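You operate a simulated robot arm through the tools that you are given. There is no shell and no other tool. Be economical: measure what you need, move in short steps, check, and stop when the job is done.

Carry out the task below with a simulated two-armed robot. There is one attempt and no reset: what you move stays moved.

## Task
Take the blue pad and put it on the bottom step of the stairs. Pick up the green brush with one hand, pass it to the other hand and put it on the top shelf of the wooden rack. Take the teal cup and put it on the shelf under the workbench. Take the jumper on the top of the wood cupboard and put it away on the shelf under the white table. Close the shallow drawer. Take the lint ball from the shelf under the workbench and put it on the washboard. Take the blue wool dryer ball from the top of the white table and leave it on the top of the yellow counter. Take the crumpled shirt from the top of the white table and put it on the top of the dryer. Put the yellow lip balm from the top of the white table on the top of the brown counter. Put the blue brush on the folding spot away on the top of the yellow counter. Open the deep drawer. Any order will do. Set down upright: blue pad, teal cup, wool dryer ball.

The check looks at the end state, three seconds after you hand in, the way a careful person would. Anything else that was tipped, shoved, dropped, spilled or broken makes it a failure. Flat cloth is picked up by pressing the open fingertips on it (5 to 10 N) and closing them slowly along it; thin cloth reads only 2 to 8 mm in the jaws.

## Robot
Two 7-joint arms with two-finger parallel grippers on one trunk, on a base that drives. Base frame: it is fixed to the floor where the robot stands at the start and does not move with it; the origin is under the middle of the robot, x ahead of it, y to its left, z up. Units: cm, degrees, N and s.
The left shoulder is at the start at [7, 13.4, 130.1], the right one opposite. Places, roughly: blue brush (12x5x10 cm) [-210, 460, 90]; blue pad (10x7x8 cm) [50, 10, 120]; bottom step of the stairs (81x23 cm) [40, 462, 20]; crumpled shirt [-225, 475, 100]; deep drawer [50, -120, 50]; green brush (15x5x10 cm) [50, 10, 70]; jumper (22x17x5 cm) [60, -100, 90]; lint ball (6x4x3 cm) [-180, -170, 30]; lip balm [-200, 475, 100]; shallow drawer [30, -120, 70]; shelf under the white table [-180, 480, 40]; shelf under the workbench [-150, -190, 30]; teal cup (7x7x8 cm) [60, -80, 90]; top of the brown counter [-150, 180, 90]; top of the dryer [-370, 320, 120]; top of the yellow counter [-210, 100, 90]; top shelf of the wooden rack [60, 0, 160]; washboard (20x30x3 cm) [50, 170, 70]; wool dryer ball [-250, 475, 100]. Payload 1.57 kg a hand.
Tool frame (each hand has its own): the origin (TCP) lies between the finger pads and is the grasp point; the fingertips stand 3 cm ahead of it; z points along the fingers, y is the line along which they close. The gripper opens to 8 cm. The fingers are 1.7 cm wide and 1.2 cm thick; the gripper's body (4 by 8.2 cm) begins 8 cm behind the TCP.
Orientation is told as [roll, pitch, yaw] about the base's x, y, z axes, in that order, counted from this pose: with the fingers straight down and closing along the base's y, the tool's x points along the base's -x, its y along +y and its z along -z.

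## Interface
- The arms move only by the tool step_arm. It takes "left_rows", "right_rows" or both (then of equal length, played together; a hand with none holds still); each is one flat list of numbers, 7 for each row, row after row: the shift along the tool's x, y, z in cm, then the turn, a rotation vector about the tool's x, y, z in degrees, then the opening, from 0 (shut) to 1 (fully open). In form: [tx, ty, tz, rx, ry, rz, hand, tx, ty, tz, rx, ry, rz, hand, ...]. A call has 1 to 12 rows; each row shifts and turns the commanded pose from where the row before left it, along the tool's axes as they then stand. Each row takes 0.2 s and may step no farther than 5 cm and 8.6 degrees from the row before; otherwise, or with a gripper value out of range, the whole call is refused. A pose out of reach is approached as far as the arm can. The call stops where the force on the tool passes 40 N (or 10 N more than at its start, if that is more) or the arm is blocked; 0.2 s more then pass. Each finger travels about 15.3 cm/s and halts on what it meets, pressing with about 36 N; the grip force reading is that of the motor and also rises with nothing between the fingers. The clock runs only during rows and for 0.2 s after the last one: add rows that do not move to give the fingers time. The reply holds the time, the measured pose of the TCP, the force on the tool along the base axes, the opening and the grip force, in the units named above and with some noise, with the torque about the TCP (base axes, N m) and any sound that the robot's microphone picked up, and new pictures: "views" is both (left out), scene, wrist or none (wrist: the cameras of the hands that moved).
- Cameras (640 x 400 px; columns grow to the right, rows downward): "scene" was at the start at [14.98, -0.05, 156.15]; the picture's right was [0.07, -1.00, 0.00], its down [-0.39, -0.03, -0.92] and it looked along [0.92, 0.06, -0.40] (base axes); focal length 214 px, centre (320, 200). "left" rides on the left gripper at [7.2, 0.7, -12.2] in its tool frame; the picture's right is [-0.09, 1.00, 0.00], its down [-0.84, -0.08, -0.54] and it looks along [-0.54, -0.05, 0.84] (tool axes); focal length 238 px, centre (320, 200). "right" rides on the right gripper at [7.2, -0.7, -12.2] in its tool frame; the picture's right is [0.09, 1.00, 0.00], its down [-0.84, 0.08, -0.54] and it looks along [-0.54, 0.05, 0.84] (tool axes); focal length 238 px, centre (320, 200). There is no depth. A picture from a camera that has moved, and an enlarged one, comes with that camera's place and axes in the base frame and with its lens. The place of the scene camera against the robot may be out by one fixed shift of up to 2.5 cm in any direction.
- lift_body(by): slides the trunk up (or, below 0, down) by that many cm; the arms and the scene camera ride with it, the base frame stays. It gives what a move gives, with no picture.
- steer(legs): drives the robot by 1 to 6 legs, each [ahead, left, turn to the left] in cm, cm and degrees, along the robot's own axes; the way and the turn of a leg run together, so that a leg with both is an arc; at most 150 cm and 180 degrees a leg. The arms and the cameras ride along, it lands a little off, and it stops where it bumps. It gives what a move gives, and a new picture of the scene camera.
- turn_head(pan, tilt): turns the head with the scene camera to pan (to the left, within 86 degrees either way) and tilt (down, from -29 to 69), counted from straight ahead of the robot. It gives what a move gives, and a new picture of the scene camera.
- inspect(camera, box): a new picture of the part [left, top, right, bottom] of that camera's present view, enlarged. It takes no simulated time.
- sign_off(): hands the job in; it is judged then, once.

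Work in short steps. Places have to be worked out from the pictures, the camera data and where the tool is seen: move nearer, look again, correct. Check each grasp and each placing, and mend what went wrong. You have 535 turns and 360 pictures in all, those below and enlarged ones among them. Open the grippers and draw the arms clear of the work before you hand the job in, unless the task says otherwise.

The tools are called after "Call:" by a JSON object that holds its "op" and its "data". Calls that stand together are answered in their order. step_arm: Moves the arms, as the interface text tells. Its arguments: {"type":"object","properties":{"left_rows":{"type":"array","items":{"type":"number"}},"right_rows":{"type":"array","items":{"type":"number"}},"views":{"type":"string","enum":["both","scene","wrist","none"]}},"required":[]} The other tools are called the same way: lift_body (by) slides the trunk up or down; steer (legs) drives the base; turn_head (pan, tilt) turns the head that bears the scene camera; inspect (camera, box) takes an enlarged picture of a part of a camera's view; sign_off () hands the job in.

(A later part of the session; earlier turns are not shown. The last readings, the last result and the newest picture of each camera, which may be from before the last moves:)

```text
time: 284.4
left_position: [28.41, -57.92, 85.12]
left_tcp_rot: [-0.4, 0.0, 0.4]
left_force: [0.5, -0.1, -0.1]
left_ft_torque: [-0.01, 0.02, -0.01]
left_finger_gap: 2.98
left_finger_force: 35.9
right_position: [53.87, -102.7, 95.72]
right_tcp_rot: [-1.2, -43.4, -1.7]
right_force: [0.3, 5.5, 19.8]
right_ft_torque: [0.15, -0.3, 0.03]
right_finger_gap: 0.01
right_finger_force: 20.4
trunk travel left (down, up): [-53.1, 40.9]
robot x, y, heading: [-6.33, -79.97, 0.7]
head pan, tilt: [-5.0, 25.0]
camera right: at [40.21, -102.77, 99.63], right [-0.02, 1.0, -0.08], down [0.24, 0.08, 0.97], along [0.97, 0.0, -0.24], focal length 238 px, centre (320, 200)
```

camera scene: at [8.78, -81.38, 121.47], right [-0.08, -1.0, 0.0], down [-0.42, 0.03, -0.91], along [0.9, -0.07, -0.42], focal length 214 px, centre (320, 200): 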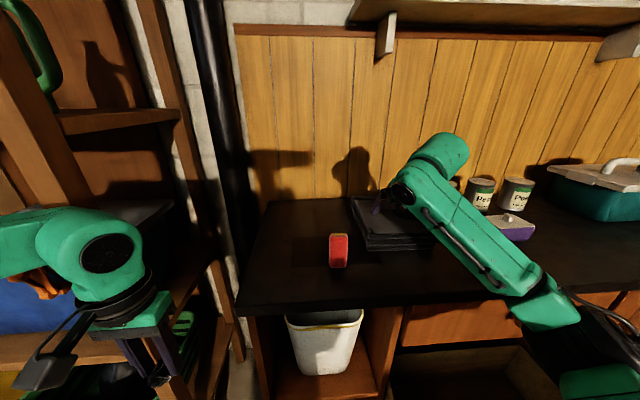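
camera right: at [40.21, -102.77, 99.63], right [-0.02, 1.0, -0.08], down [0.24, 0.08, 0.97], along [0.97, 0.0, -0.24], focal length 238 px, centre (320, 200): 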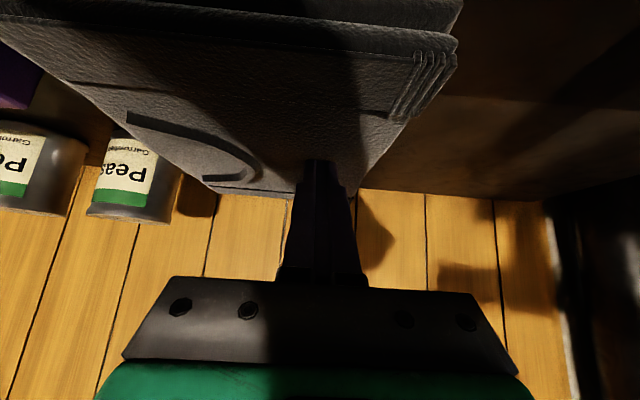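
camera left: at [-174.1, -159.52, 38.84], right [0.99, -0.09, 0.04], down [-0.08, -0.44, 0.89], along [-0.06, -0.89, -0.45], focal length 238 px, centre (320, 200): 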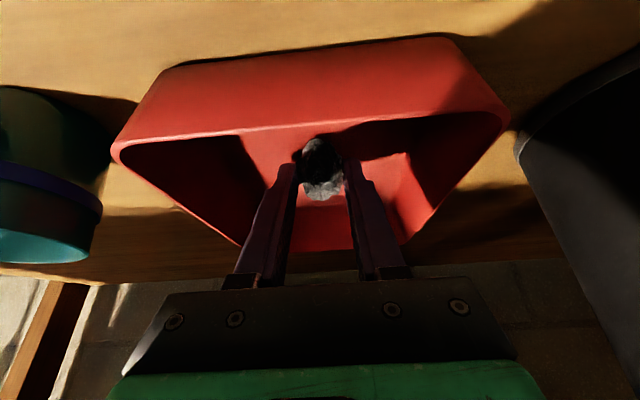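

Nothing was caught—the press was probably too strong. I lift, reopen, and retry with a gentler 5–10 N press.

Call:
{"op": "step_arm", "data": {"right_rows": [-0.7, 0, -0.72, 0, 0, 0, 0, 0, 0, 0, 0, 0, 0, 1, 0, 0, 0, 0, 0, 0, 1, 0, 0, 0, 0, 0, 0, 1, 0.34, 0, 0.36, 0, 0, 0, 1, 0.2, 0, 0.22, 0, 0, 0, 1], "views": "none"}}

Call:
{"op": "step_arm", "data": {"right_rows": [0.07, 0, 0.07, 0, 0, 0, 1], "views": "none"}}

```text
time: 285.8
left_position: [28.66, -58.12, 85.13]
left_tcp_rot: [-0.3, 0.1, 0.5]
left_force: [-0.1, -0.3, 0.4]
left_ft_torque: [-0.03, -0.02, -0.04]
left_finger_gap: 3.0
left_finger_force: 36.1
right_position: [54.07, -102.88, 95.82]
right_tcp_rot: [-1.0, -43.6, -2.0]
right_force: [3.1, -1.0, 6.6]
right_ft_torque: [0.23, -0.21, -0.18]
right_finger_gap: 7.95
right_finger_force: 0.1
trunk travel left (down, up): [-53.1, 40.9]
robot x, y, heading: [-6.03, -80.22, 0.8]
head pan, tilt: [-5.0, 25.0]
```

```text
time: 286.2
left_position: [28.57, -58.12, 85.15]
left_tcp_rot: [-0.3, 0.0, 0.5]
left_force: [-0.4, -0.1, -0.2]
left_ft_torque: [0.02, 0.01, 0.0]
left_finger_gap: 2.98
left_finger_force: 35.8
right_position: [54.2, -102.84, 95.71]
right_tcp_rot: [-1.0, -43.5, -2.1]
right_force: [6.5, -1.7, 15.0]
right_ft_torque: [0.55, -0.38, -0.25]
right_finger_gap: 7.87
right_finger_force: 0.1
trunk travel left (down, up): [-53.1, 40.9]
robot x, y, heading: [-6.03, -79.86, 0.8]
head pan, tilt: [-5.0, 25.0]
```

Back off a hair to ~7 N and close slowly.

Call:
{"op": "step_arm", "data": {"right_rows": [-0.06, 0, -0.06, 0, 0, 0, 0.95, 0, 0, 0, 0, 0, 0, 0.88, 0, 0, 0, 0, 0, 0, 0.81, 0, 0, 0, 0, 0, 0, 0.74, 0, 0, 0, 0, 0, 0, 0.66, 0, 0, 0, 0, 0, 0, 0.58], "views": "wrist"}}

```text
time: 287.6
left_position: [28.41, -57.9, 85.15]
left_tcp_rot: [-0.4, 0.0, 0.4]
left_force: [-0.8, 0.2, -1.0]
left_ft_torque: [0.02, 0.0, 0.0]
left_finger_gap: 2.99
left_finger_force: 36.0
right_position: [54.11, -102.61, 95.76]
right_tcp_rot: [-1.2, -43.4, -1.6]
right_force: [0.0, 6.3, 15.5]
right_ft_torque: [0.58, -0.21, 0.16]
right_finger_gap: 5.16
right_finger_force: 3.0
trunk travel left (down, up): [-53.1, 40.9]
robot x, y, heading: [-6.27, -80.0, 0.7]
head pan, tilt: [-5.0, 25.0]
camera right: at [40.32, -102.79, 99.7], right [-0.02, 1.0, -0.08], down [0.24, 0.08, 0.97], along [0.97, 0.0, -0.24], focal length 238 px, centre (320, 200)
```

right: 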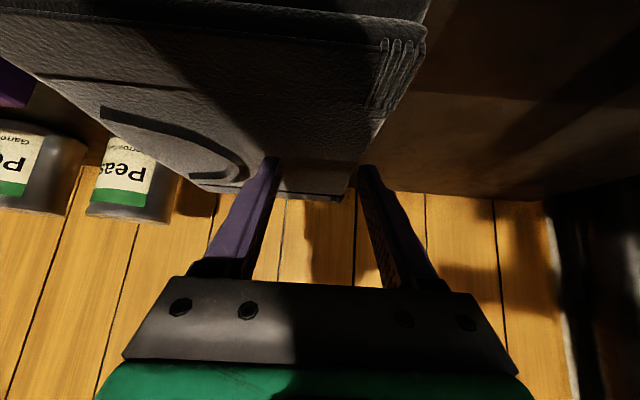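

The jumper behaves as a stiff folded block; pinching from above only shoves it. I will instead hook behind its far edge with the shut fingers and draw it toward the front edge so it overhangs and can be gripped by its thickness. First lift off and reach over it.

Call:
{"op": "step_arm", "data": {"right_rows": [-2.4, 0, -2.5, 0, 0, 0, 0.3, -2.4, 0, -2.5, 0, 0, 0, 0], "views": "none"}}

Call:
{"op": "steer", "data": {"legs": [[7, 0, 0]]}}

Call:
{"op": "step_arm", "data": {"right_rows": [-2.9, -0.4, 2.75, 0, 0, 0, 0, -2.2, -0.4, 2.05, 0, 0, 0, 0], "views": "both"}}

```text
time: 288.2
left_position: [28.53, -58.18, 85.07]
left_tcp_rot: [-0.3, 0.2, 0.4]
left_force: [-0.3, -0.5, 0.3]
left_ft_torque: [0.01, -0.03, -0.02]
left_finger_gap: 2.96
left_finger_force: 35.6
right_position: [54.12, -102.57, 102.34]
right_tcp_rot: [-1.2, -43.1, -1.7]
right_force: [0.2, -0.4, 0.2]
right_ft_torque: [-0.01, -0.01, -0.02]
right_finger_gap: 0.0
right_finger_force: 21.4
trunk travel left (down, up): [-53.1, 40.9]
robot x, y, heading: [-6.23, -79.87, 0.6]
head pan, tilt: [-5.0, 25.0]
```

```text
time: 289.2
left_position: [35.44, -57.98, 85.05]
left_tcp_rot: [-0.2, 0.1, 0.5]
left_force: [0.5, -0.9, -0.6]
left_ft_torque: [0.03, 0.04, -0.02]
left_finger_gap: 2.96
left_finger_force: 35.8
right_position: [61.07, -102.34, 102.49]
right_tcp_rot: [-0.9, -43.1, -1.7]
right_force: [-0.4, 0.0, -0.2]
right_ft_torque: [0.03, 0.06, 0.0]
right_finger_gap: 0.0
right_finger_force: 21.7
trunk travel left (down, up): [-53.1, 40.9]
robot x, y, heading: [0.52, -79.92, 1.0]
head pan, tilt: [-5.0, 25.0]
camera scene: at [15.68, -81.26, 121.46], right [-0.07, -1.0, 0.0], down [-0.42, 0.03, -0.91], along [0.9, -0.07, -0.42], focal length 214 px, centre (320, 200)
```

scene: 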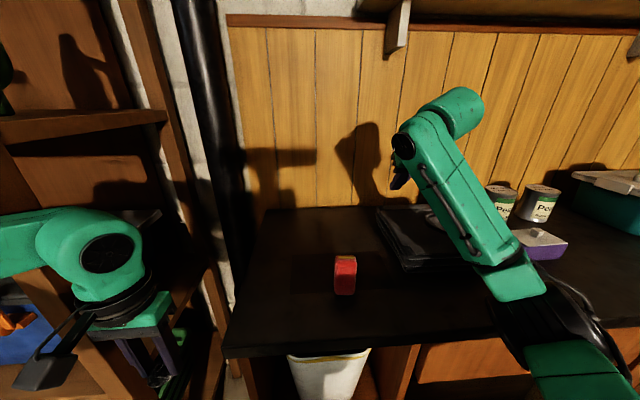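

```text
time: 289.8
left_position: [35.46, -57.93, 85.06]
left_tcp_rot: [-0.3, 0.1, 0.5]
left_force: [0.2, 0.5, -0.8]
left_ft_torque: [0.01, 0.0, 0.0]
left_finger_gap: 3.0
left_finger_force: 36.2
right_position: [68.02, -103.5, 102.43]
right_tcp_rot: [-1.1, -43.2, -1.8]
right_force: [0.7, -0.6, -0.4]
right_ft_torque: [0.0, 0.04, -0.01]
right_finger_gap: 0.01
right_finger_force: 21.0
trunk travel left (down, up): [-53.1, 40.9]
robot x, y, heading: [0.98, -79.79, 0.7]
head pan, tilt: [-5.0, 25.0]
camera scene: at [15.67, -81.23, 121.46], right [-0.07, -1.0, 0.0], down [-0.42, 0.03, -0.91], along [0.9, -0.07, -0.42], focal length 214 px, centre (320, 200)
camera right: at [54.38, -103.65, 106.47], right [-0.02, 1.0, -0.08], down [0.24, 0.08, 0.97], along [0.97, 0.0, -0.24], focal length 238 px, centre (320, 200)
```

scene: 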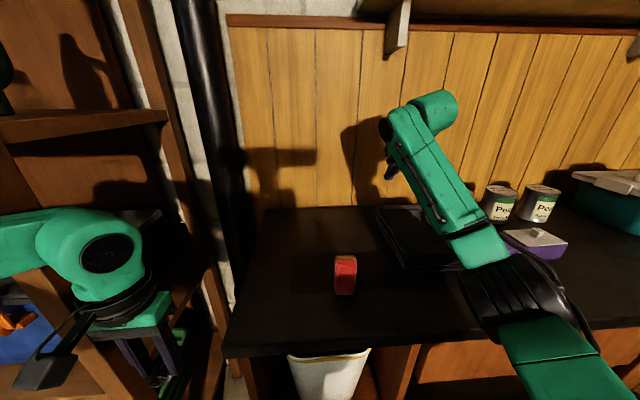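
right: 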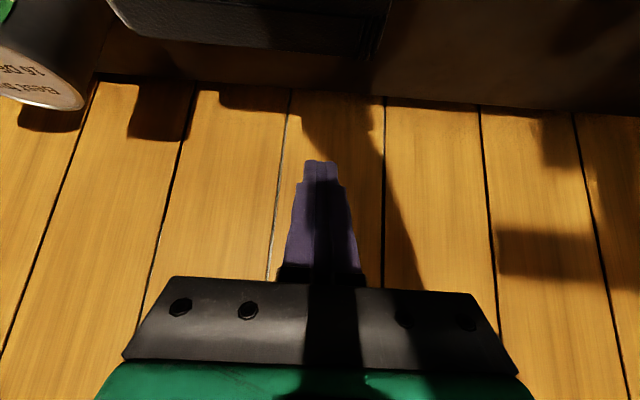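

Far edge at x≈67.8, wall at ≈79. I move the shut tips behind the edge (tip ≈ (73,89)).

Call:
{"op": "step_arm", "data": {"right_rows": [-2.5, 0, 2.3, 0, 0, 0, 0, 2.2, 0, 2.4, 0, 0, 0, 0, 2.2, 0, 2.4, 0, 0, 0, 0, 2.2, 0, 2.4, 0, 0, 0, 0, 1, 0, 1, 0, 0, 0, 0], "views": "wrist"}}

```text
time: 291.0
left_position: [33.67, -57.75, 85.77]
left_tcp_rot: [-0.5, -1.0, 0.4]
left_force: [0.3, 0.6, 0.3]
left_ft_torque: [-0.01, 0.03, 0.02]
left_finger_gap: 2.99
left_finger_force: 35.6
right_position: [69.66, -103.7, 92.88]
right_tcp_rot: [-1.2, -44.6, -1.8]
right_force: [-0.5, -0.1, 0.6]
right_ft_torque: [0.03, 0.02, 0.01]
right_finger_gap: 0.0
right_finger_force: 21.3
trunk travel left (down, up): [-53.1, 40.9]
robot x, y, heading: [0.45, -80.36, 0.7]
head pan, tilt: [-5.0, 25.0]
camera right: at [55.86, -103.81, 96.54], right [-0.02, 1.0, -0.08], down [0.22, 0.08, 0.97], along [0.98, 0.0, -0.22], focal length 238 px, centre (320, 200)
```

right: 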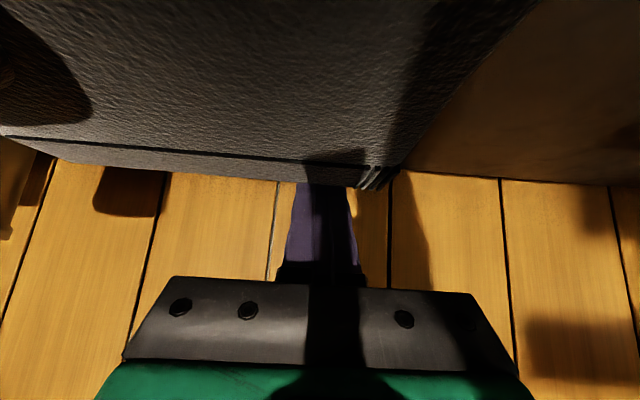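

Tips are behind the edge but off to its left side; I shift 4.5 cm toward the jumper's middle (y≈-108) before pulling.

Call:
{"op": "step_arm", "data": {"right_rows": [0, -2.3, 0, 0, 0, 0, 0, 0, -2.3, 0, 0, 0, 0, 0], "views": "both"}}

```text
time: 291.6
left_position: [34.09, -57.33, 85.48]
left_tcp_rot: [-0.8, -1.0, 0.5]
left_force: [-0.7, -0.9, -0.1]
left_ft_torque: [0.03, -0.02, -0.01]
left_finger_gap: 2.96
left_finger_force: 36.0
right_position: [69.87, -107.8, 92.89]
right_tcp_rot: [-1.7, -44.2, -1.3]
right_force: [-0.3, 0.9, 0.2]
right_ft_torque: [0.0, -0.02, -0.02]
right_finger_gap: 0.01
right_finger_force: 21.3
trunk travel left (down, up): [-53.1, 40.9]
robot x, y, heading: [0.86, -79.84, 0.6]
head pan, tilt: [-5.0, 25.0]
camera scene: at [13.63, -80.34, 121.69], right [-0.07, -1.0, 0.01], down [-0.41, 0.02, -0.91], along [0.91, -0.07, -0.41], focal length 214 px, centre (320, 200)
camera right: at [56.07, -107.9, 96.5], right [-0.02, 1.0, -0.09], down [0.23, 0.09, 0.97], along [0.97, 0.0, -0.23], focal length 238 px, centre (320, 200)
```

scene: 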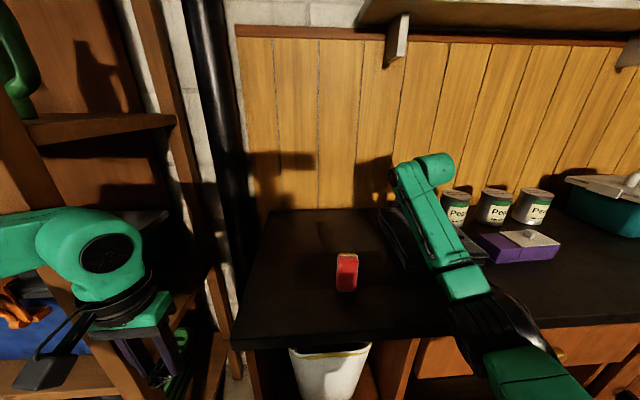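
right: 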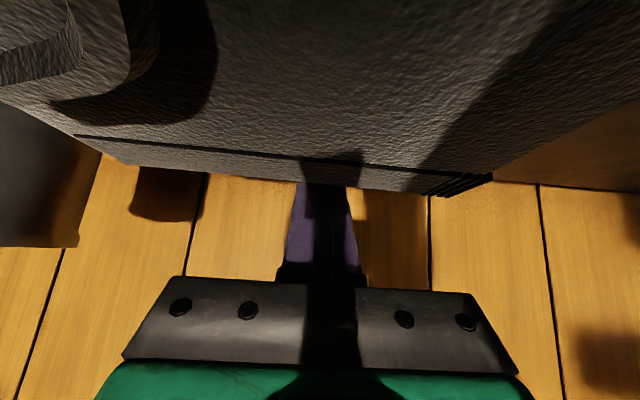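

Hook is centred. Pull by driving back, in small parts.

Call:
{"op": "steer", "data": {"legs": [[-8, 0, 0]]}}

Call:
{"op": "inspect", "data": {"camera": "right", "box": [0, 0, 640, 400]}}

```text
time: 292.5
left_position: [32.2, -58.04, 85.24]
left_tcp_rot: [-0.3, 0.0, 0.6]
left_force: [-0.4, 0.8, -0.1]
left_ft_torque: [0.03, -0.05, -0.03]
left_finger_gap: 3.0
left_finger_force: 36.2
right_position: [68.46, -108.51, 92.66]
right_tcp_rot: [-1.0, -45.0, -1.6]
right_force: [0.5, -0.3, 0.1]
right_ft_torque: [0.0, 0.02, -0.01]
right_finger_gap: 0.03
right_finger_force: 21.0
trunk travel left (down, up): [-53.1, 40.9]
robot x, y, heading: [-2.21, -80.25, 0.7]
head pan, tilt: [-5.0, 25.0]
stopped in leg 1: the force on the tool passed its limit (the readings are from after the stop); the commanded pose is now the measured one
camera scene: at [12.4, -81.35, 121.5], right [-0.07, -1.0, 0.0], down [-0.42, 0.03, -0.91], along [0.9, -0.07, -0.42], focal length 214 px, centre (320, 200)
```

scene: 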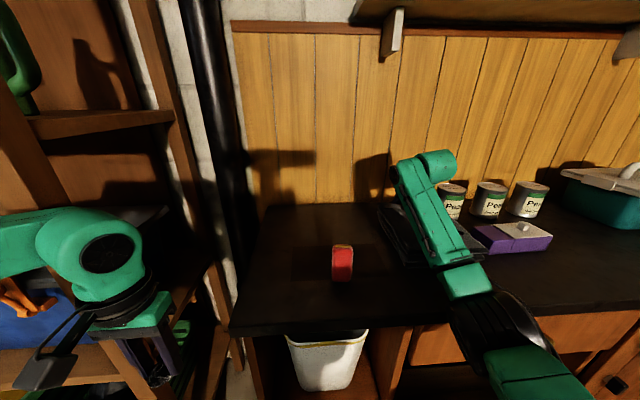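

```text
1.00 times, centred on (320, 200) of right
camera zoom: at [54.61, -108.6, 96.18], right [-0.03, 1.0, -0.08], down [0.21, 0.08, 0.97], along [0.98, 0.01, -0.21], focal length 238 px, centre (320, 200)
```

zoom: 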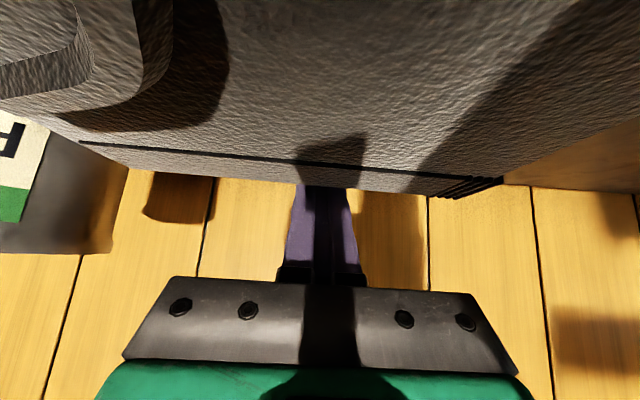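

Hooking with inclined fingers self-locks. But pressing from above did drag the block earlier, so I press on top with shut fingers and drag it toward me.

Call:
{"op": "step_arm", "data": {"right_rows": [-2.4, 0, -2.4, 0, 0, 0, 0, -2.1, 0, -2.1, 0, 0, 0, 0, 2.9, 0, -2.8, 0, 0, 0, 0, 2.2, 0, -2.1, 0, 0, 0, 0, 2.1, 0, 2.1, 0, 0, 0, 0], "views": "none"}}

Call:
{"op": "step_arm", "data": {"right_rows": [0.35, 0, 0.35, 0, 0, 0, 0, 0.35, 0, 0.35, 0, 0, 0, 0], "views": "none"}}

```text
time: 293.7
left_position: [32.49, -57.92, 85.07]
left_tcp_rot: [-0.3, 0.2, 0.6]
left_force: [0.1, -0.1, 0.6]
left_ft_torque: [0.03, 0.0, -0.04]
left_finger_gap: 2.99
left_finger_force: 36.2
right_position: [61.34, -108.18, 95.7]
right_tcp_rot: [-1.0, -45.0, -1.6]
right_force: [0.1, -0.4, -0.5]
right_ft_torque: [-0.01, 0.02, 0.0]
right_finger_gap: 0.01
right_finger_force: 21.0
trunk travel left (down, up): [-53.1, 40.9]
robot x, y, heading: [-2.53, -80.05, 0.9]
head pan, tilt: [-5.0, 25.0]
```

```text
time: 294.3
left_position: [32.17, -57.83, 85.17]
left_tcp_rot: [-0.4, -0.1, 0.6]
left_force: [0.4, 0.2, -0.6]
left_ft_torque: [-0.03, -0.02, -0.03]
left_finger_gap: 2.98
left_finger_force: 35.4
right_position: [61.28, -108.07, 95.51]
right_tcp_rot: [-1.1, -46.4, -1.7]
right_force: [14.1, -10.3, 35.5]
right_ft_torque: [-0.29, -0.95, -0.08]
right_finger_gap: 0.0
right_finger_force: 20.9
trunk travel left (down, up): [-53.1, 40.9]
robot x, y, heading: [-2.42, -80.11, 0.9]
head pan, tilt: [-5.0, 25.0]
```

Pressing ~35 N; ease slightly and pull back 4 cm, watching the force.

Call:
{"op": "step_arm", "data": {"right_rows": [0.6, 0, -0.8, 0, 0, 0, 0, 0.7, 0, -0.7, 0, 0, 0, 0, 0.7, 0, -0.7, 0, 0, 0, 0, 0.7, 0, -0.7, 0, 0, 0, 0], "views": "both"}}

```text
time: 295.3
left_position: [32.25, -57.82, 85.06]
left_tcp_rot: [-0.5, -0.1, 0.6]
left_force: [-0.4, -0.5, 0.1]
left_ft_torque: [-0.04, 0.04, 0.04]
left_finger_gap: 3.0
left_finger_force: 36.2
right_position: [57.48, -107.44, 95.74]
right_tcp_rot: [-1.2, -46.0, -1.3]
right_force: [14.6, 1.0, 36.2]
right_ft_torque: [0.01, -0.94, 0.12]
right_finger_gap: 0.0
right_finger_force: 21.3
trunk travel left (down, up): [-53.1, 40.9]
robot x, y, heading: [-2.05, -80.37, 0.8]
head pan, tilt: [-5.0, 25.0]
camera scene: at [12.38, -80.97, 121.53], right [-0.07, -1.0, 0.0], down [-0.42, 0.03, -0.91], along [0.91, -0.07, -0.42], focal length 214 px, centre (320, 200)
camera right: at [43.6, -107.72, 98.96], right [-0.03, 1.0, -0.08], down [0.2, 0.08, 0.98], along [0.98, 0.01, -0.2], focal length 238 px, centre (320, 200)
```

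scene: 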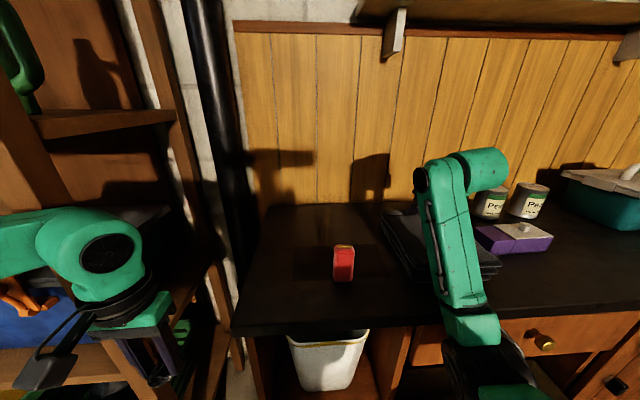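
right: 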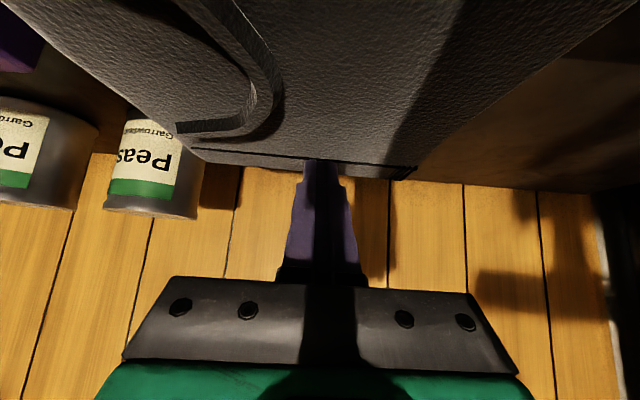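

The block followed about 4 cm. I keep dragging.

Call:
{"op": "step_arm", "data": {"right_rows": [0.72, 0, -0.74, 0, 0, 0, 0, 0.72, 0, -0.72, 0, 0, 0, 0, 0.72, 0, -0.72, 0, 0, 0, 0, 0.72, 0, -0.72, 0, 0, 0, 0, 0.72, 0, -0.72, 0, 0, 0, 0, 0.72, 0, -0.72, 0, 0, 0, 0], "views": "wrist"}}

```text
time: 296.8
left_position: [32.21, -57.93, 85.06]
left_tcp_rot: [-0.2, 0.0, 0.6]
left_force: [-0.1, 0.6, -0.2]
left_ft_torque: [0.02, 0.0, 0.0]
left_finger_gap: 2.97
left_finger_force: 36.0
right_position: [51.41, -107.61, 95.6]
right_tcp_rot: [-0.7, -46.7, -1.9]
right_force: [-1.5, 2.5, 12.5]
right_ft_torque: [0.07, -0.18, 0.2]
right_finger_gap: 0.01
right_finger_force: 21.1
trunk travel left (down, up): [-53.1, 40.9]
robot x, y, heading: [-2.38, -80.39, 0.9]
head pan, tilt: [-5.0, 25.0]
stopped in row 6 (right hand): the force on the tool passed its limit (the readings are from after the stop); the commanded pose is now the measured one
camera right: at [37.57, -107.86, 98.78], right [-0.02, 1.0, -0.08], down [0.18, 0.08, 0.98], along [0.98, 0.01, -0.18], focal length 238 px, centre (320, 200)
```

right: 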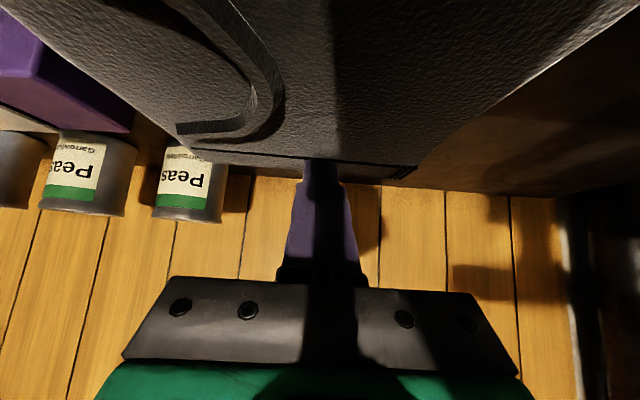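

It follows. The purple box is close on the -y side, so I continue dragging with a slight +y component.

Call:
{"op": "step_arm", "data": {"right_rows": [0.3, 0.5, 0.1, 0, 0, 0, 0, 0.5, 0.6, -0.5, 0, 0, 0, 0, 0.6, 0.6, -0.6, 0, 0, 0, 0, 0.7, 0.5, -0.7, 0, 0, 0, 0, 0.72, 0.3, -0.72, 0, 0, 0, 0], "views": "both"}}

```text
time: 298.1
left_position: [32.27, -57.84, 85.0]
left_tcp_rot: [-0.3, 0.0, 0.5]
left_force: [0.4, -0.4, -0.1]
left_ft_torque: [-0.01, 0.0, -0.01]
left_finger_gap: 3.01
left_finger_force: 35.7
right_position: [48.02, -105.21, 95.61]
right_tcp_rot: [-0.6, -47.3, -2.2]
right_force: [-1.0, 1.9, 8.1]
right_ft_torque: [0.03, -0.14, 0.11]
right_finger_gap: 0.0
right_finger_force: 21.5
trunk travel left (down, up): [-53.1, 40.9]
robot x, y, heading: [-2.4, -79.53, 1.1]
head pan, tilt: [-5.0, 25.0]
stopped in row 5 (right hand): the force on the tool passed its limit (the readings are from after the stop); the commanded pose is now the measured one
camera scene: at [12.48, -81.2, 121.43], right [-0.07, -1.0, 0.0], down [-0.42, 0.03, -0.91], along [0.9, -0.07, -0.42], focal length 214 px, centre (320, 200)
camera right: at [34.05, -105.39, 98.61], right [-0.02, 1.0, -0.07], down [0.17, 0.08, 0.98], along [0.98, 0.01, -0.17], focal length 238 px, centre (320, 200)
```

scene: 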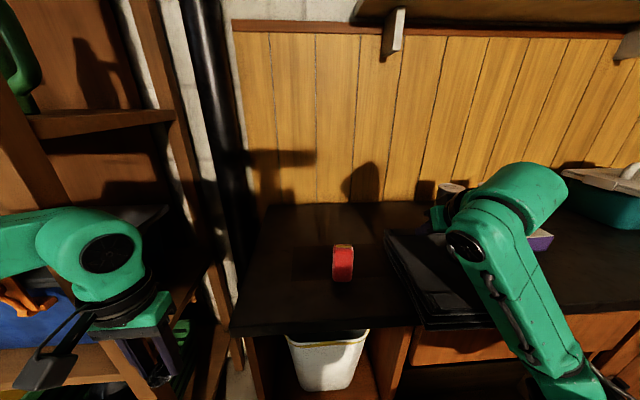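
right: 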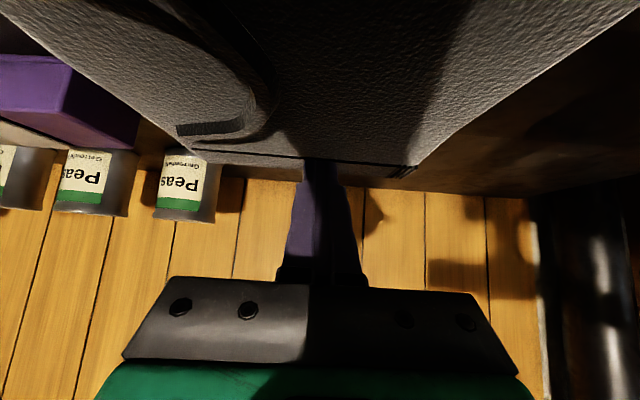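

The near edge now overhangs the counter front by ~5 cm. I drag 2 cm more, then lift off.

Call:
{"op": "step_arm", "data": {"right_rows": [0.3, 0, 0.15, 0, 0, 0, 0, 0.6, 0, -0.5, 0, 0, 0, 0, 0.7, 0, -0.6, 0, 0, 0, 0], "views": "none"}}

Call:
{"op": "step_arm", "data": {"right_rows": [-2, 0, -2, 0, 0, 0, 0, -2.4, 0, -2.4, 0, 0, 0, 0, -2.4, 0, -2.4, 0, 0, 0, 0], "views": "none"}}

Call:
{"op": "steer", "data": {"legs": [[-32, 0, 0]]}}

```text
time: 298.7
left_position: [32.32, -57.86, 85.09]
left_tcp_rot: [-0.3, 0.1, 0.7]
left_force: [-0.4, -0.3, -0.4]
left_ft_torque: [0.02, 0.02, 0.03]
left_finger_gap: 2.96
left_finger_force: 36.2
right_position: [47.14, -105.31, 95.59]
right_tcp_rot: [0.1, -48.3, -2.5]
right_force: [-1.6, 2.3, 8.3]
right_ft_torque: [0.09, -0.07, 0.12]
right_finger_gap: 0.01
right_finger_force: 21.7
trunk travel left (down, up): [-53.1, 40.9]
robot x, y, heading: [-2.4, -79.95, 0.6]
head pan, tilt: [-5.0, 25.0]
stopped in row 3 (right hand): the force on the tool passed its limit (the readings are from after the stop); the commanded pose is now the measured one
```

```text
time: 299.5
left_position: [32.43, -57.87, 85.02]
left_tcp_rot: [-0.4, 0.1, 0.7]
left_force: [0.0, -0.5, 0.1]
left_ft_torque: [-0.04, 0.01, 0.0]
left_finger_gap: 3.02
left_finger_force: 36.0
right_position: [46.8, -105.14, 104.87]
right_tcp_rot: [-0.1, -47.9, -2.5]
right_force: [-0.5, 0.4, 0.0]
right_ft_torque: [-0.01, 0.02, -0.02]
right_finger_gap: 0.0
right_finger_force: 21.1
trunk travel left (down, up): [-53.1, 40.9]
robot x, y, heading: [-2.05, -80.17, 1.0]
head pan, tilt: [-5.0, 25.0]
```

```text
time: 301.7
left_position: [-0.16, -58.22, 85.07]
left_tcp_rot: [-0.3, 0.1, 1.2]
left_force: [-0.1, 0.1, -0.1]
left_ft_torque: [0.0, 0.0, -0.04]
left_finger_gap: 2.98
left_finger_force: 36.3
right_position: [14.8, -105.44, 104.81]
right_tcp_rot: [-0.1, -48.1, -2.1]
right_force: [0.1, -0.2, 0.1]
right_ft_torque: [-0.01, 0.0, 0.0]
right_finger_gap: 0.01
right_finger_force: 21.9
trunk travel left (down, up): [-53.1, 40.9]
robot x, y, heading: [-34.62, -80.82, 1.2]
head pan, tilt: [-5.0, 25.0]
camera scene: at [-19.67, -81.83, 121.48], right [-0.06, -1.0, 0.0], down [-0.42, 0.03, -0.91], along [0.9, -0.06, -0.42], focal length 214 px, centre (320, 200)
```

scene: 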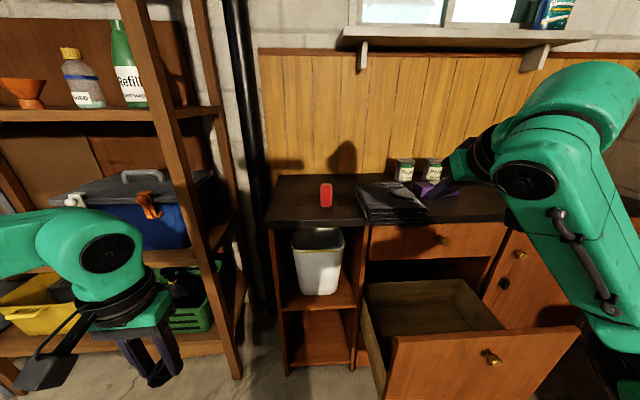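

Let me zoom to check the overhang.

Call:
{"op": "inspect", "data": {"camera": "scene", "box": [260, 150, 500, 300]}}

Call:
{"op": "inspect", "data": {"camera": "right", "box": [0, 0, 640, 400]}}

```text
2.67 times, centred on (380, 225) of scene
camera zoom: at [-19.67, -81.83, 121.48], right [-0.06, -1.0, 0.0], down [-0.42, 0.03, -0.91], along [0.9, -0.06, -0.42], focal length 572 px, centre (160, 133)
```

zoom: 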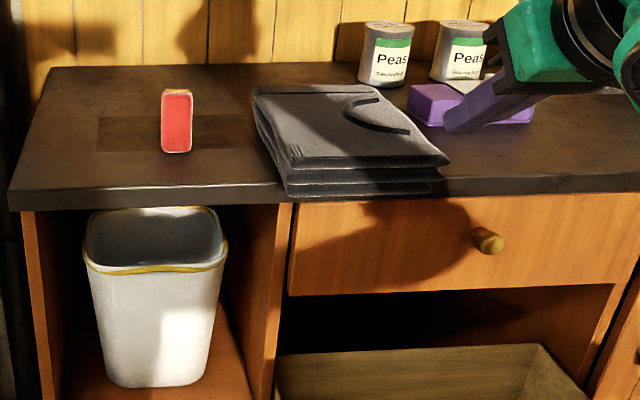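

```text
1.00 times, centred on (320, 200) of right
camera zoom: at [0.69, -105.7, 107.67], right [-0.02, 1.0, -0.07], down [0.16, 0.07, 0.98], along [0.99, 0.01, -0.16], focal length 238 px, centre (320, 200)
```

zoom: 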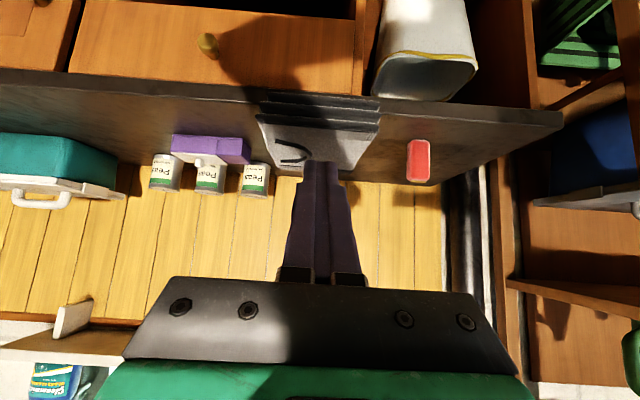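

Overhang is only ~3 cm. I go back and drag another 3.5 cm.

Call:
{"op": "steer", "data": {"legs": [[31, 0, -0.5]]}}

Call:
{"op": "step_arm", "data": {"right_rows": [2.2, 0, 2.2, 0, 0, 0, 0, 2.2, 0, 2.2, 0, 0, 0, 0, 1.7, 0, 1.7, 0, 0, 0, 0], "views": "none"}}

Call:
{"op": "step_arm", "data": {"right_rows": [0.35, 0, 0.35, 0, 0, 0, 0, 0.3, 0, 0.3, 0, 0, 0, 0], "views": "none"}}

```text
time: 303.8
left_position: [31.05, -58.06, 85.16]
left_tcp_rot: [-0.3, 0.1, 0.6]
left_force: [-0.1, 0.5, -1.2]
left_ft_torque: [-0.01, 0.0, 0.01]
left_finger_gap: 3.0
left_finger_force: 36.2
right_position: [45.33, -105.2, 104.91]
right_tcp_rot: [-0.2, -47.9, -2.6]
right_force: [-0.7, 0.1, 0.2]
right_ft_torque: [0.01, 0.02, 0.01]
right_finger_gap: 0.0
right_finger_force: 21.2
trunk travel left (down, up): [-53.1, 40.9]
robot x, y, heading: [-3.86, -80.16, 0.6]
head pan, tilt: [-5.0, 25.0]
camera scene: at [11.21, -81.34, 121.47], right [-0.07, -1.0, 0.0], down [-0.42, 0.03, -0.91], along [0.9, -0.06, -0.42], focal length 214 px, centre (320, 200)
```

scene: 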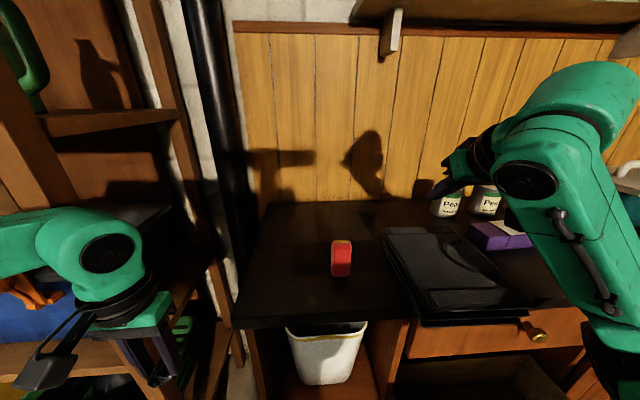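

```text
time: 304.6
left_position: [31.01, -57.94, 85.09]
left_tcp_rot: [-0.3, 0.1, 0.6]
left_force: [0.1, 0.2, -0.2]
left_ft_torque: [-0.01, 0.01, -0.02]
left_finger_gap: 3.0
left_finger_force: 35.9
right_position: [45.9, -105.32, 96.21]
right_tcp_rot: [-0.1, -48.0, -2.7]
right_force: [0.3, 0.2, 0.3]
right_ft_torque: [0.0, -0.02, -0.03]
right_finger_gap: 0.01
right_finger_force: 21.3
trunk travel left (down, up): [-53.1, 40.9]
robot x, y, heading: [-4.09, -80.16, 1.0]
head pan, tilt: [-5.0, 25.0]
```

```text
time: 305.2
left_position: [30.86, -57.84, 85.01]
left_tcp_rot: [-0.3, 0.1, 0.7]
left_force: [-0.1, 0.0, 0.0]
left_ft_torque: [0.0, 0.04, 0.0]
left_finger_gap: 2.99
left_finger_force: 35.7
right_position: [45.77, -105.28, 95.67]
right_tcp_rot: [0.1, -48.5, -2.7]
right_force: [7.8, -1.8, 15.6]
right_ft_torque: [-0.08, -0.49, -0.02]
right_finger_gap: 0.02
right_finger_force: 21.0
trunk travel left (down, up): [-53.1, 40.9]
robot x, y, heading: [-3.67, -80.5, 0.9]
head pan, tilt: [-5.0, 25.0]
```

Press 16 N; pull 4 cm.

Call:
{"op": "step_arm", "data": {"right_rows": [0.75, 0, -0.66, 0, 0, 0, 0, 0.7, 0, -0.72, 0, 0, 0, 0, 0.68, 0, -0.73, 0, 0, 0, 0, 0.68, 0, -0.73, 0, 0, 0, 0], "views": "scene"}}

```text
time: 306.2
left_position: [30.84, -57.82, 85.03]
left_tcp_rot: [-0.5, 0.1, 0.6]
left_force: [-0.4, 0.3, -0.6]
left_ft_torque: [-0.02, 0.0, -0.04]
left_finger_gap: 2.96
left_finger_force: 35.9
right_position: [41.61, -105.06, 95.65]
right_tcp_rot: [-0.3, -48.4, -2.7]
right_force: [13.1, -1.8, 30.4]
right_ft_torque: [-0.05, -0.86, 0.13]
right_finger_gap: 0.0
right_finger_force: 21.7
trunk travel left (down, up): [-53.1, 40.9]
robot x, y, heading: [-3.47, -80.01, 1.1]
head pan, tilt: [-5.0, 25.0]
camera scene: at [11.08, -81.15, 121.5], right [-0.07, -1.0, 0.0], down [-0.42, 0.03, -0.91], along [0.9, -0.07, -0.42], focal length 214 px, centre (320, 200)
```

scene: 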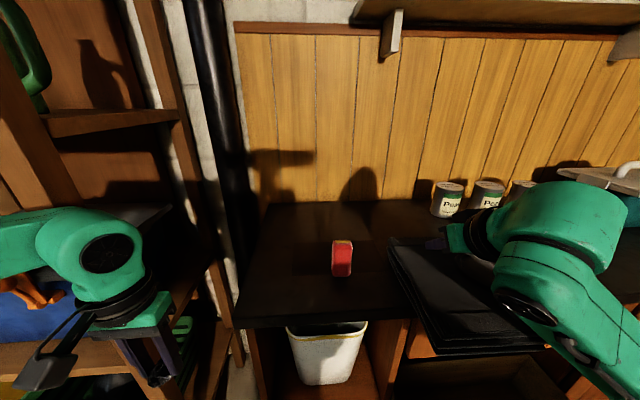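

Overhang looks ~7 cm. Lift off, back out, then turn the right hand horizontal and rolled by 90°.

Call:
{"op": "step_arm", "data": {"right_rows": [-2, 0, -1.9, 0, 0, 0, 0, -2.5, 0, -2.2, 0, 0, 0, 0, -2.5, 0, -2.2, 0, 0, 0, 0], "views": "none"}}

Call:
{"op": "steer", "data": {"legs": [[-40, 0, 0]]}}

Call:
{"op": "step_arm", "data": {"right_rows": [0, 0, 0, 0, -8.4, 0, 1, 0, 0, 0, 0, -8.4, 0, 1, 0, 0, 0, 0, -8.4, 0, 1, 0, 0, 0, 0, -8.4, 0, 1, 0, 0, 0, 0, -7, 0, 1, 0, 0, 0, 0, 0, -8.5, 1, 0, 0, 0, 0, 0, -8.5, 1, 0, 0, 0, 0, 0, -8.5, 1, 0, 0, 0, 0, 0, -8.5, 1, 0, 0, 0, 0, 0, -8.5, 1], "views": "both"}}

```text
time: 307.0
left_position: [30.78, -57.88, 85.0]
left_tcp_rot: [-0.3, 0.1, 0.6]
left_force: [-0.9, 0.1, -1.8]
left_ft_torque: [0.0, 0.02, 0.05]
left_finger_gap: 2.98
left_finger_force: 36.2
right_position: [42.04, -105.15, 104.76]
right_tcp_rot: [-0.2, -47.9, -2.6]
right_force: [-0.5, 0.6, 0.1]
right_ft_torque: [-0.01, 0.01, -0.02]
right_finger_gap: 0.02
right_finger_force: 20.9
trunk travel left (down, up): [-53.1, 40.9]
robot x, y, heading: [-3.54, -80.03, 0.6]
head pan, tilt: [-5.0, 25.0]
```

```text
time: 309.4
left_position: [-8.18, -58.42, 85.07]
left_tcp_rot: [-0.3, 0.1, 1.0]
left_force: [0.0, -0.4, 0.0]
left_ft_torque: [0.0, -0.01, 0.0]
left_finger_gap: 2.97
left_finger_force: 35.4
right_position: [3.19, -105.64, 104.7]
right_tcp_rot: [-0.2, -48.1, -2.2]
right_force: [-0.2, -0.9, 0.2]
right_ft_torque: [0.0, 0.02, 0.02]
right_finger_gap: 0.01
right_finger_force: 21.4
trunk travel left (down, up): [-53.1, 40.9]
robot x, y, heading: [-42.71, -80.75, 1.0]
head pan, tilt: [-5.0, 25.0]
camera scene: at [-27.83, -81.98, 121.48], right [-0.07, -1.0, 0.0], down [-0.42, 0.03, -0.91], along [0.9, -0.06, -0.42], focal length 214 px, centre (320, 200)
```

scene: 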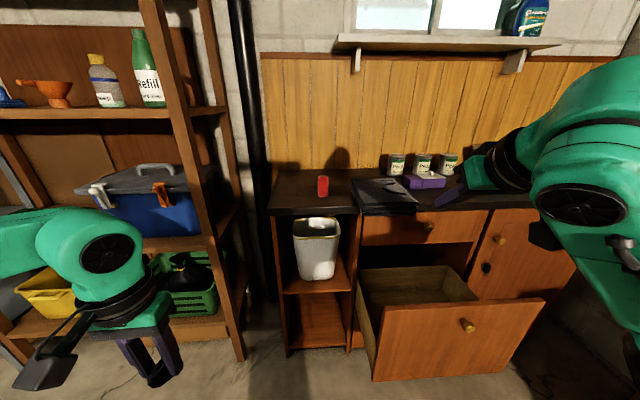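

```text
time: 311.6
left_position: [-8.23, -58.45, 85.04]
left_tcp_rot: [-0.3, 0.1, 1.0]
left_force: [0.9, -0.3, 0.2]
left_ft_torque: [-0.02, 0.01, 0.01]
left_finger_gap: 3.0
left_finger_force: 36.3
right_position: [3.72, -106.52, 105.78]
right_tcp_rot: [-88.6, -45.4, 84.9]
right_force: [0.1, 0.2, 0.2]
right_ft_torque: [0.02, -0.01, -0.01]
right_finger_gap: 8.01
right_finger_force: 0.0
right hand out of reach, approached as far as the arm can: row 5
trunk travel left (down, up): [-53.1, 40.9]
robot x, y, heading: [-42.89, -80.94, 1.2]
head pan, tilt: [-5.0, 25.0]
camera scene: at [-27.8, -81.96, 121.47], right [-0.07, -1.0, 0.0], down [-0.42, 0.03, -0.91], along [0.9, -0.06, -0.42], focal length 214 px, centre (320, 200)
camera right: at [-9.0, -111.28, 101.24], right [0.03, 0.64, -0.76], down [-0.48, 0.68, 0.55], along [0.87, 0.35, 0.33], focal length 238 px, centre (320, 200)
```

scene: 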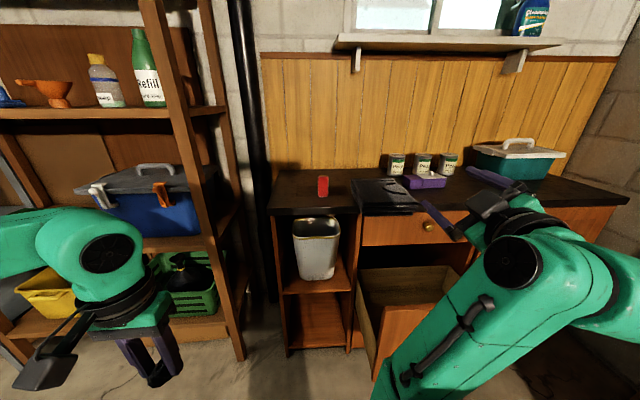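
right: 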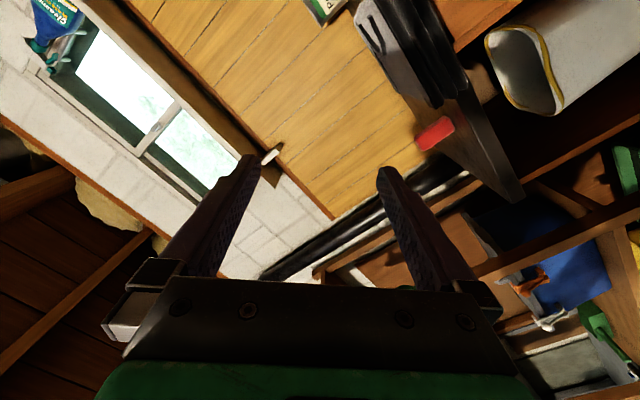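

Roll is half-way; continue to 90°.

Call:
{"op": "step_arm", "data": {"right_rows": [0, 0, 0, 0, 0, -8.5, 1, 0, 0, 0, 0, 0, -8.5, 1, 0, 0, 0, 0, 0, -8.5, 1, 0, 0, 0, 0, 0, -8.5, 1, 0, 0, 0, 0, 0, -8.5, 1, 0, 0, 0, 0, 0, -5, 1], "views": "wrist"}}

```text
time: 313.0
left_position: [-8.18, -58.51, 85.07]
left_tcp_rot: [-0.3, 0.2, 0.9]
left_force: [0.6, 0.1, -1.3]
left_ft_torque: [-0.01, -0.01, 0.0]
left_finger_gap: 2.97
left_finger_force: 36.2
right_position: [3.85, -106.27, 105.78]
right_tcp_rot: [-89.1, 1.2, 86.5]
right_force: [0.2, -0.2, 0.3]
right_ft_torque: [0.0, 0.01, 0.01]
right_finger_gap: 7.98
right_finger_force: 0.1
trunk travel left (down, up): [-53.1, 40.9]
robot x, y, heading: [-42.54, -80.51, 1.2]
head pan, tilt: [-5.0, 25.0]
camera right: at [-8.88, -112.8, 106.74], right [-0.02, -0.11, -0.99], down [-0.49, 0.87, -0.09], along [0.87, 0.49, -0.07], focal length 238 px, centre (320, 200)
```

right: 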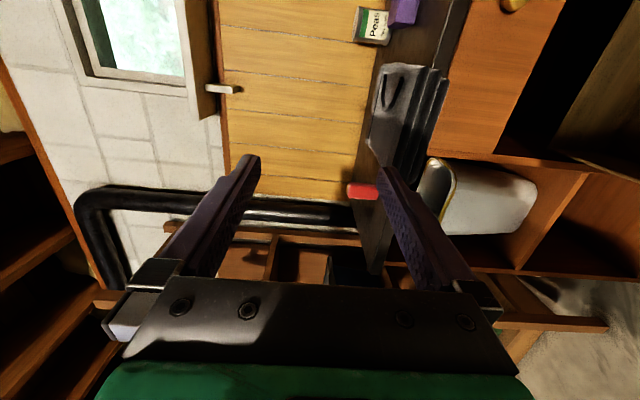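

Orientation is right: fingers horizontal, closing vertically. I lower to z≈90 and drive forward part way, then check.

Call:
{"op": "lift_body", "data": {"by": -16}}

Call:
{"op": "steer", "data": {"legs": [[12, 0, -0.8]]}}

Call:
{"op": "inspect", "data": {"camera": "right", "box": [0, 0, 640, 400]}}

```text
time: 314.8
left_position: [-8.17, -58.49, 69.13]
left_tcp_rot: [-0.3, 0.2, 1.0]
left_force: [-0.3, 0.6, 0.5]
left_ft_torque: [-0.02, 0.01, 0.0]
left_finger_gap: 3.0
left_finger_force: 36.8
right_position: [3.81, -106.18, 89.68]
right_tcp_rot: [-89.0, 1.4, 86.3]
right_force: [-0.3, -0.3, 0.1]
right_ft_torque: [0.02, -0.02, 0.02]
right_finger_gap: 8.01
right_finger_force: 0.0
trunk travel left (down, up): [-37.1, 56.9]
robot x, y, heading: [-42.9, -80.93, 1.2]
head pan, tilt: [-5.0, 25.0]
```

```text
time: 316.1
left_position: [3.9, -58.61, 68.96]
left_tcp_rot: [-0.3, 0.2, 0.2]
left_force: [0.3, -1.1, 0.2]
left_ft_torque: [0.0, 0.02, -0.01]
left_finger_gap: 2.97
left_finger_force: 36.1
right_position: [15.38, -106.69, 89.57]
right_tcp_rot: [-88.8, 1.3, 85.9]
right_force: [0.8, 0.1, -0.5]
right_ft_torque: [-0.01, -0.03, 0.0]
right_finger_gap: 7.98
right_finger_force: 0.0
trunk travel left (down, up): [-37.1, 56.9]
robot x, y, heading: [-30.78, -80.57, 0.3]
head pan, tilt: [-5.0, 25.0]
camera scene: at [-15.85, -81.96, 105.46], right [-0.08, -1.0, 0.0], down [-0.42, 0.03, -0.91], along [0.9, -0.07, -0.42], focal length 214 px, centre (320, 200)
```

scene: 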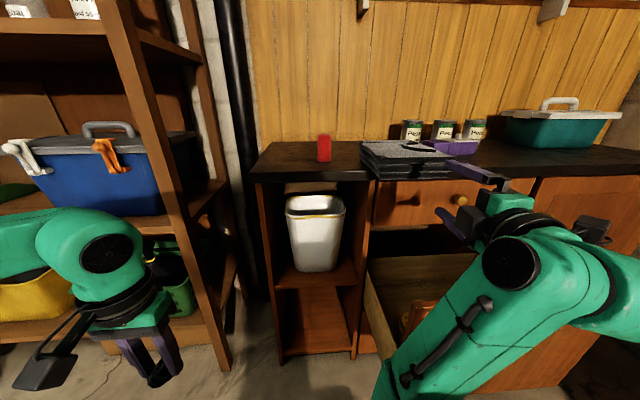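

```text
1.00 times, centred on (320, 200) of right
camera zoom: at [2.73, -112.99, 90.6], right [-0.03, -0.11, -0.99], down [-0.48, 0.87, -0.09], along [0.88, 0.48, -0.08], focal length 238 px, centre (320, 200)
```

zoom: 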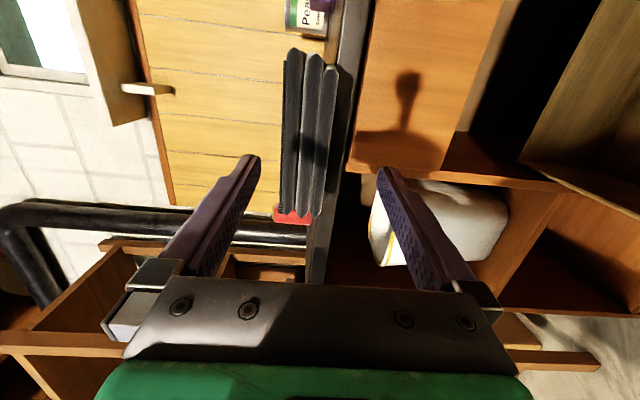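

Vertical centre is 0.6 cm high of mine; lateral centre matches (y≈-106.7). Raise 0.6 and drive in 13 cm so the tips stop just short of the counter edge.

Call:
{"op": "lift_body", "data": {"by": 0.6}}

Call:
{"op": "steer", "data": {"legs": [[11, 0, 0]]}}

Call:
{"op": "inspect", "data": {"camera": "right", "box": [0, 0, 640, 400]}}

```text
time: 316.6
left_position: [4.05, -58.77, 69.44]
left_tcp_rot: [-0.3, 0.0, 0.3]
left_force: [0.0, -0.6, -0.2]
left_ft_torque: [0.0, 0.02, 0.02]
left_finger_gap: 3.0
left_finger_force: 35.9
right_position: [15.42, -106.72, 90.3]
right_tcp_rot: [-89.1, 1.5, 85.6]
right_force: [0.3, -0.4, -0.4]
right_ft_torque: [0.0, -0.03, 0.0]
right_finger_gap: 7.98
right_finger_force: 0.1
trunk travel left (down, up): [-37.7, 56.3]
robot x, y, heading: [-30.71, -80.48, 0.7]
head pan, tilt: [-5.0, 25.0]
```

```text
time: 317.8
left_position: [14.88, -58.56, 69.56]
left_tcp_rot: [-0.3, 0.2, 0.2]
left_force: [1.2, 0.7, -1.0]
left_ft_torque: [0.01, 0.05, 0.0]
left_finger_gap: 2.96
left_finger_force: 36.0
right_position: [26.45, -106.65, 90.13]
right_tcp_rot: [-88.9, 1.6, 85.6]
right_force: [1.1, -0.3, 0.3]
right_ft_torque: [-0.02, 0.0, -0.02]
right_finger_gap: 7.99
right_finger_force: 0.1
trunk travel left (down, up): [-37.7, 56.3]
robot x, y, heading: [-19.56, -80.42, 0.4]
head pan, tilt: [-5.0, 25.0]
camera scene: at [-4.93, -81.86, 106.06], right [-0.08, -1.0, 0.0], down [-0.42, 0.03, -0.91], along [0.9, -0.07, -0.42], focal length 214 px, centre (320, 200)
```

scene: 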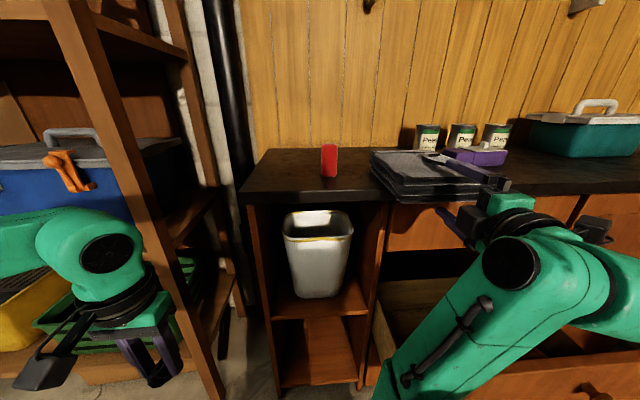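

```text
1.00 times, centred on (320, 200) of right
camera zoom: at [13.59, -112.95, 91.27], right [-0.03, -0.12, -0.99], down [-0.48, 0.87, -0.09], along [0.88, 0.47, -0.08], focal length 238 px, centre (320, 200)
```

zoom: 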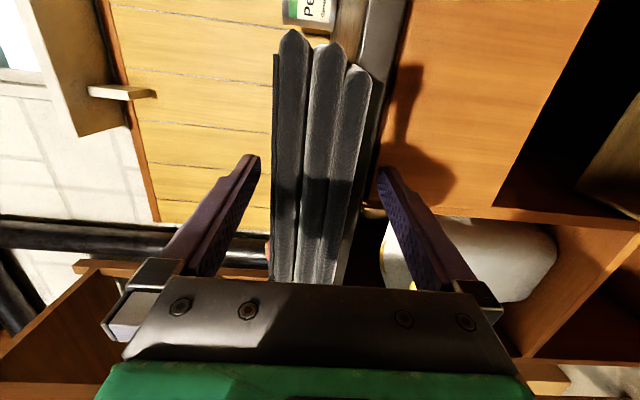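

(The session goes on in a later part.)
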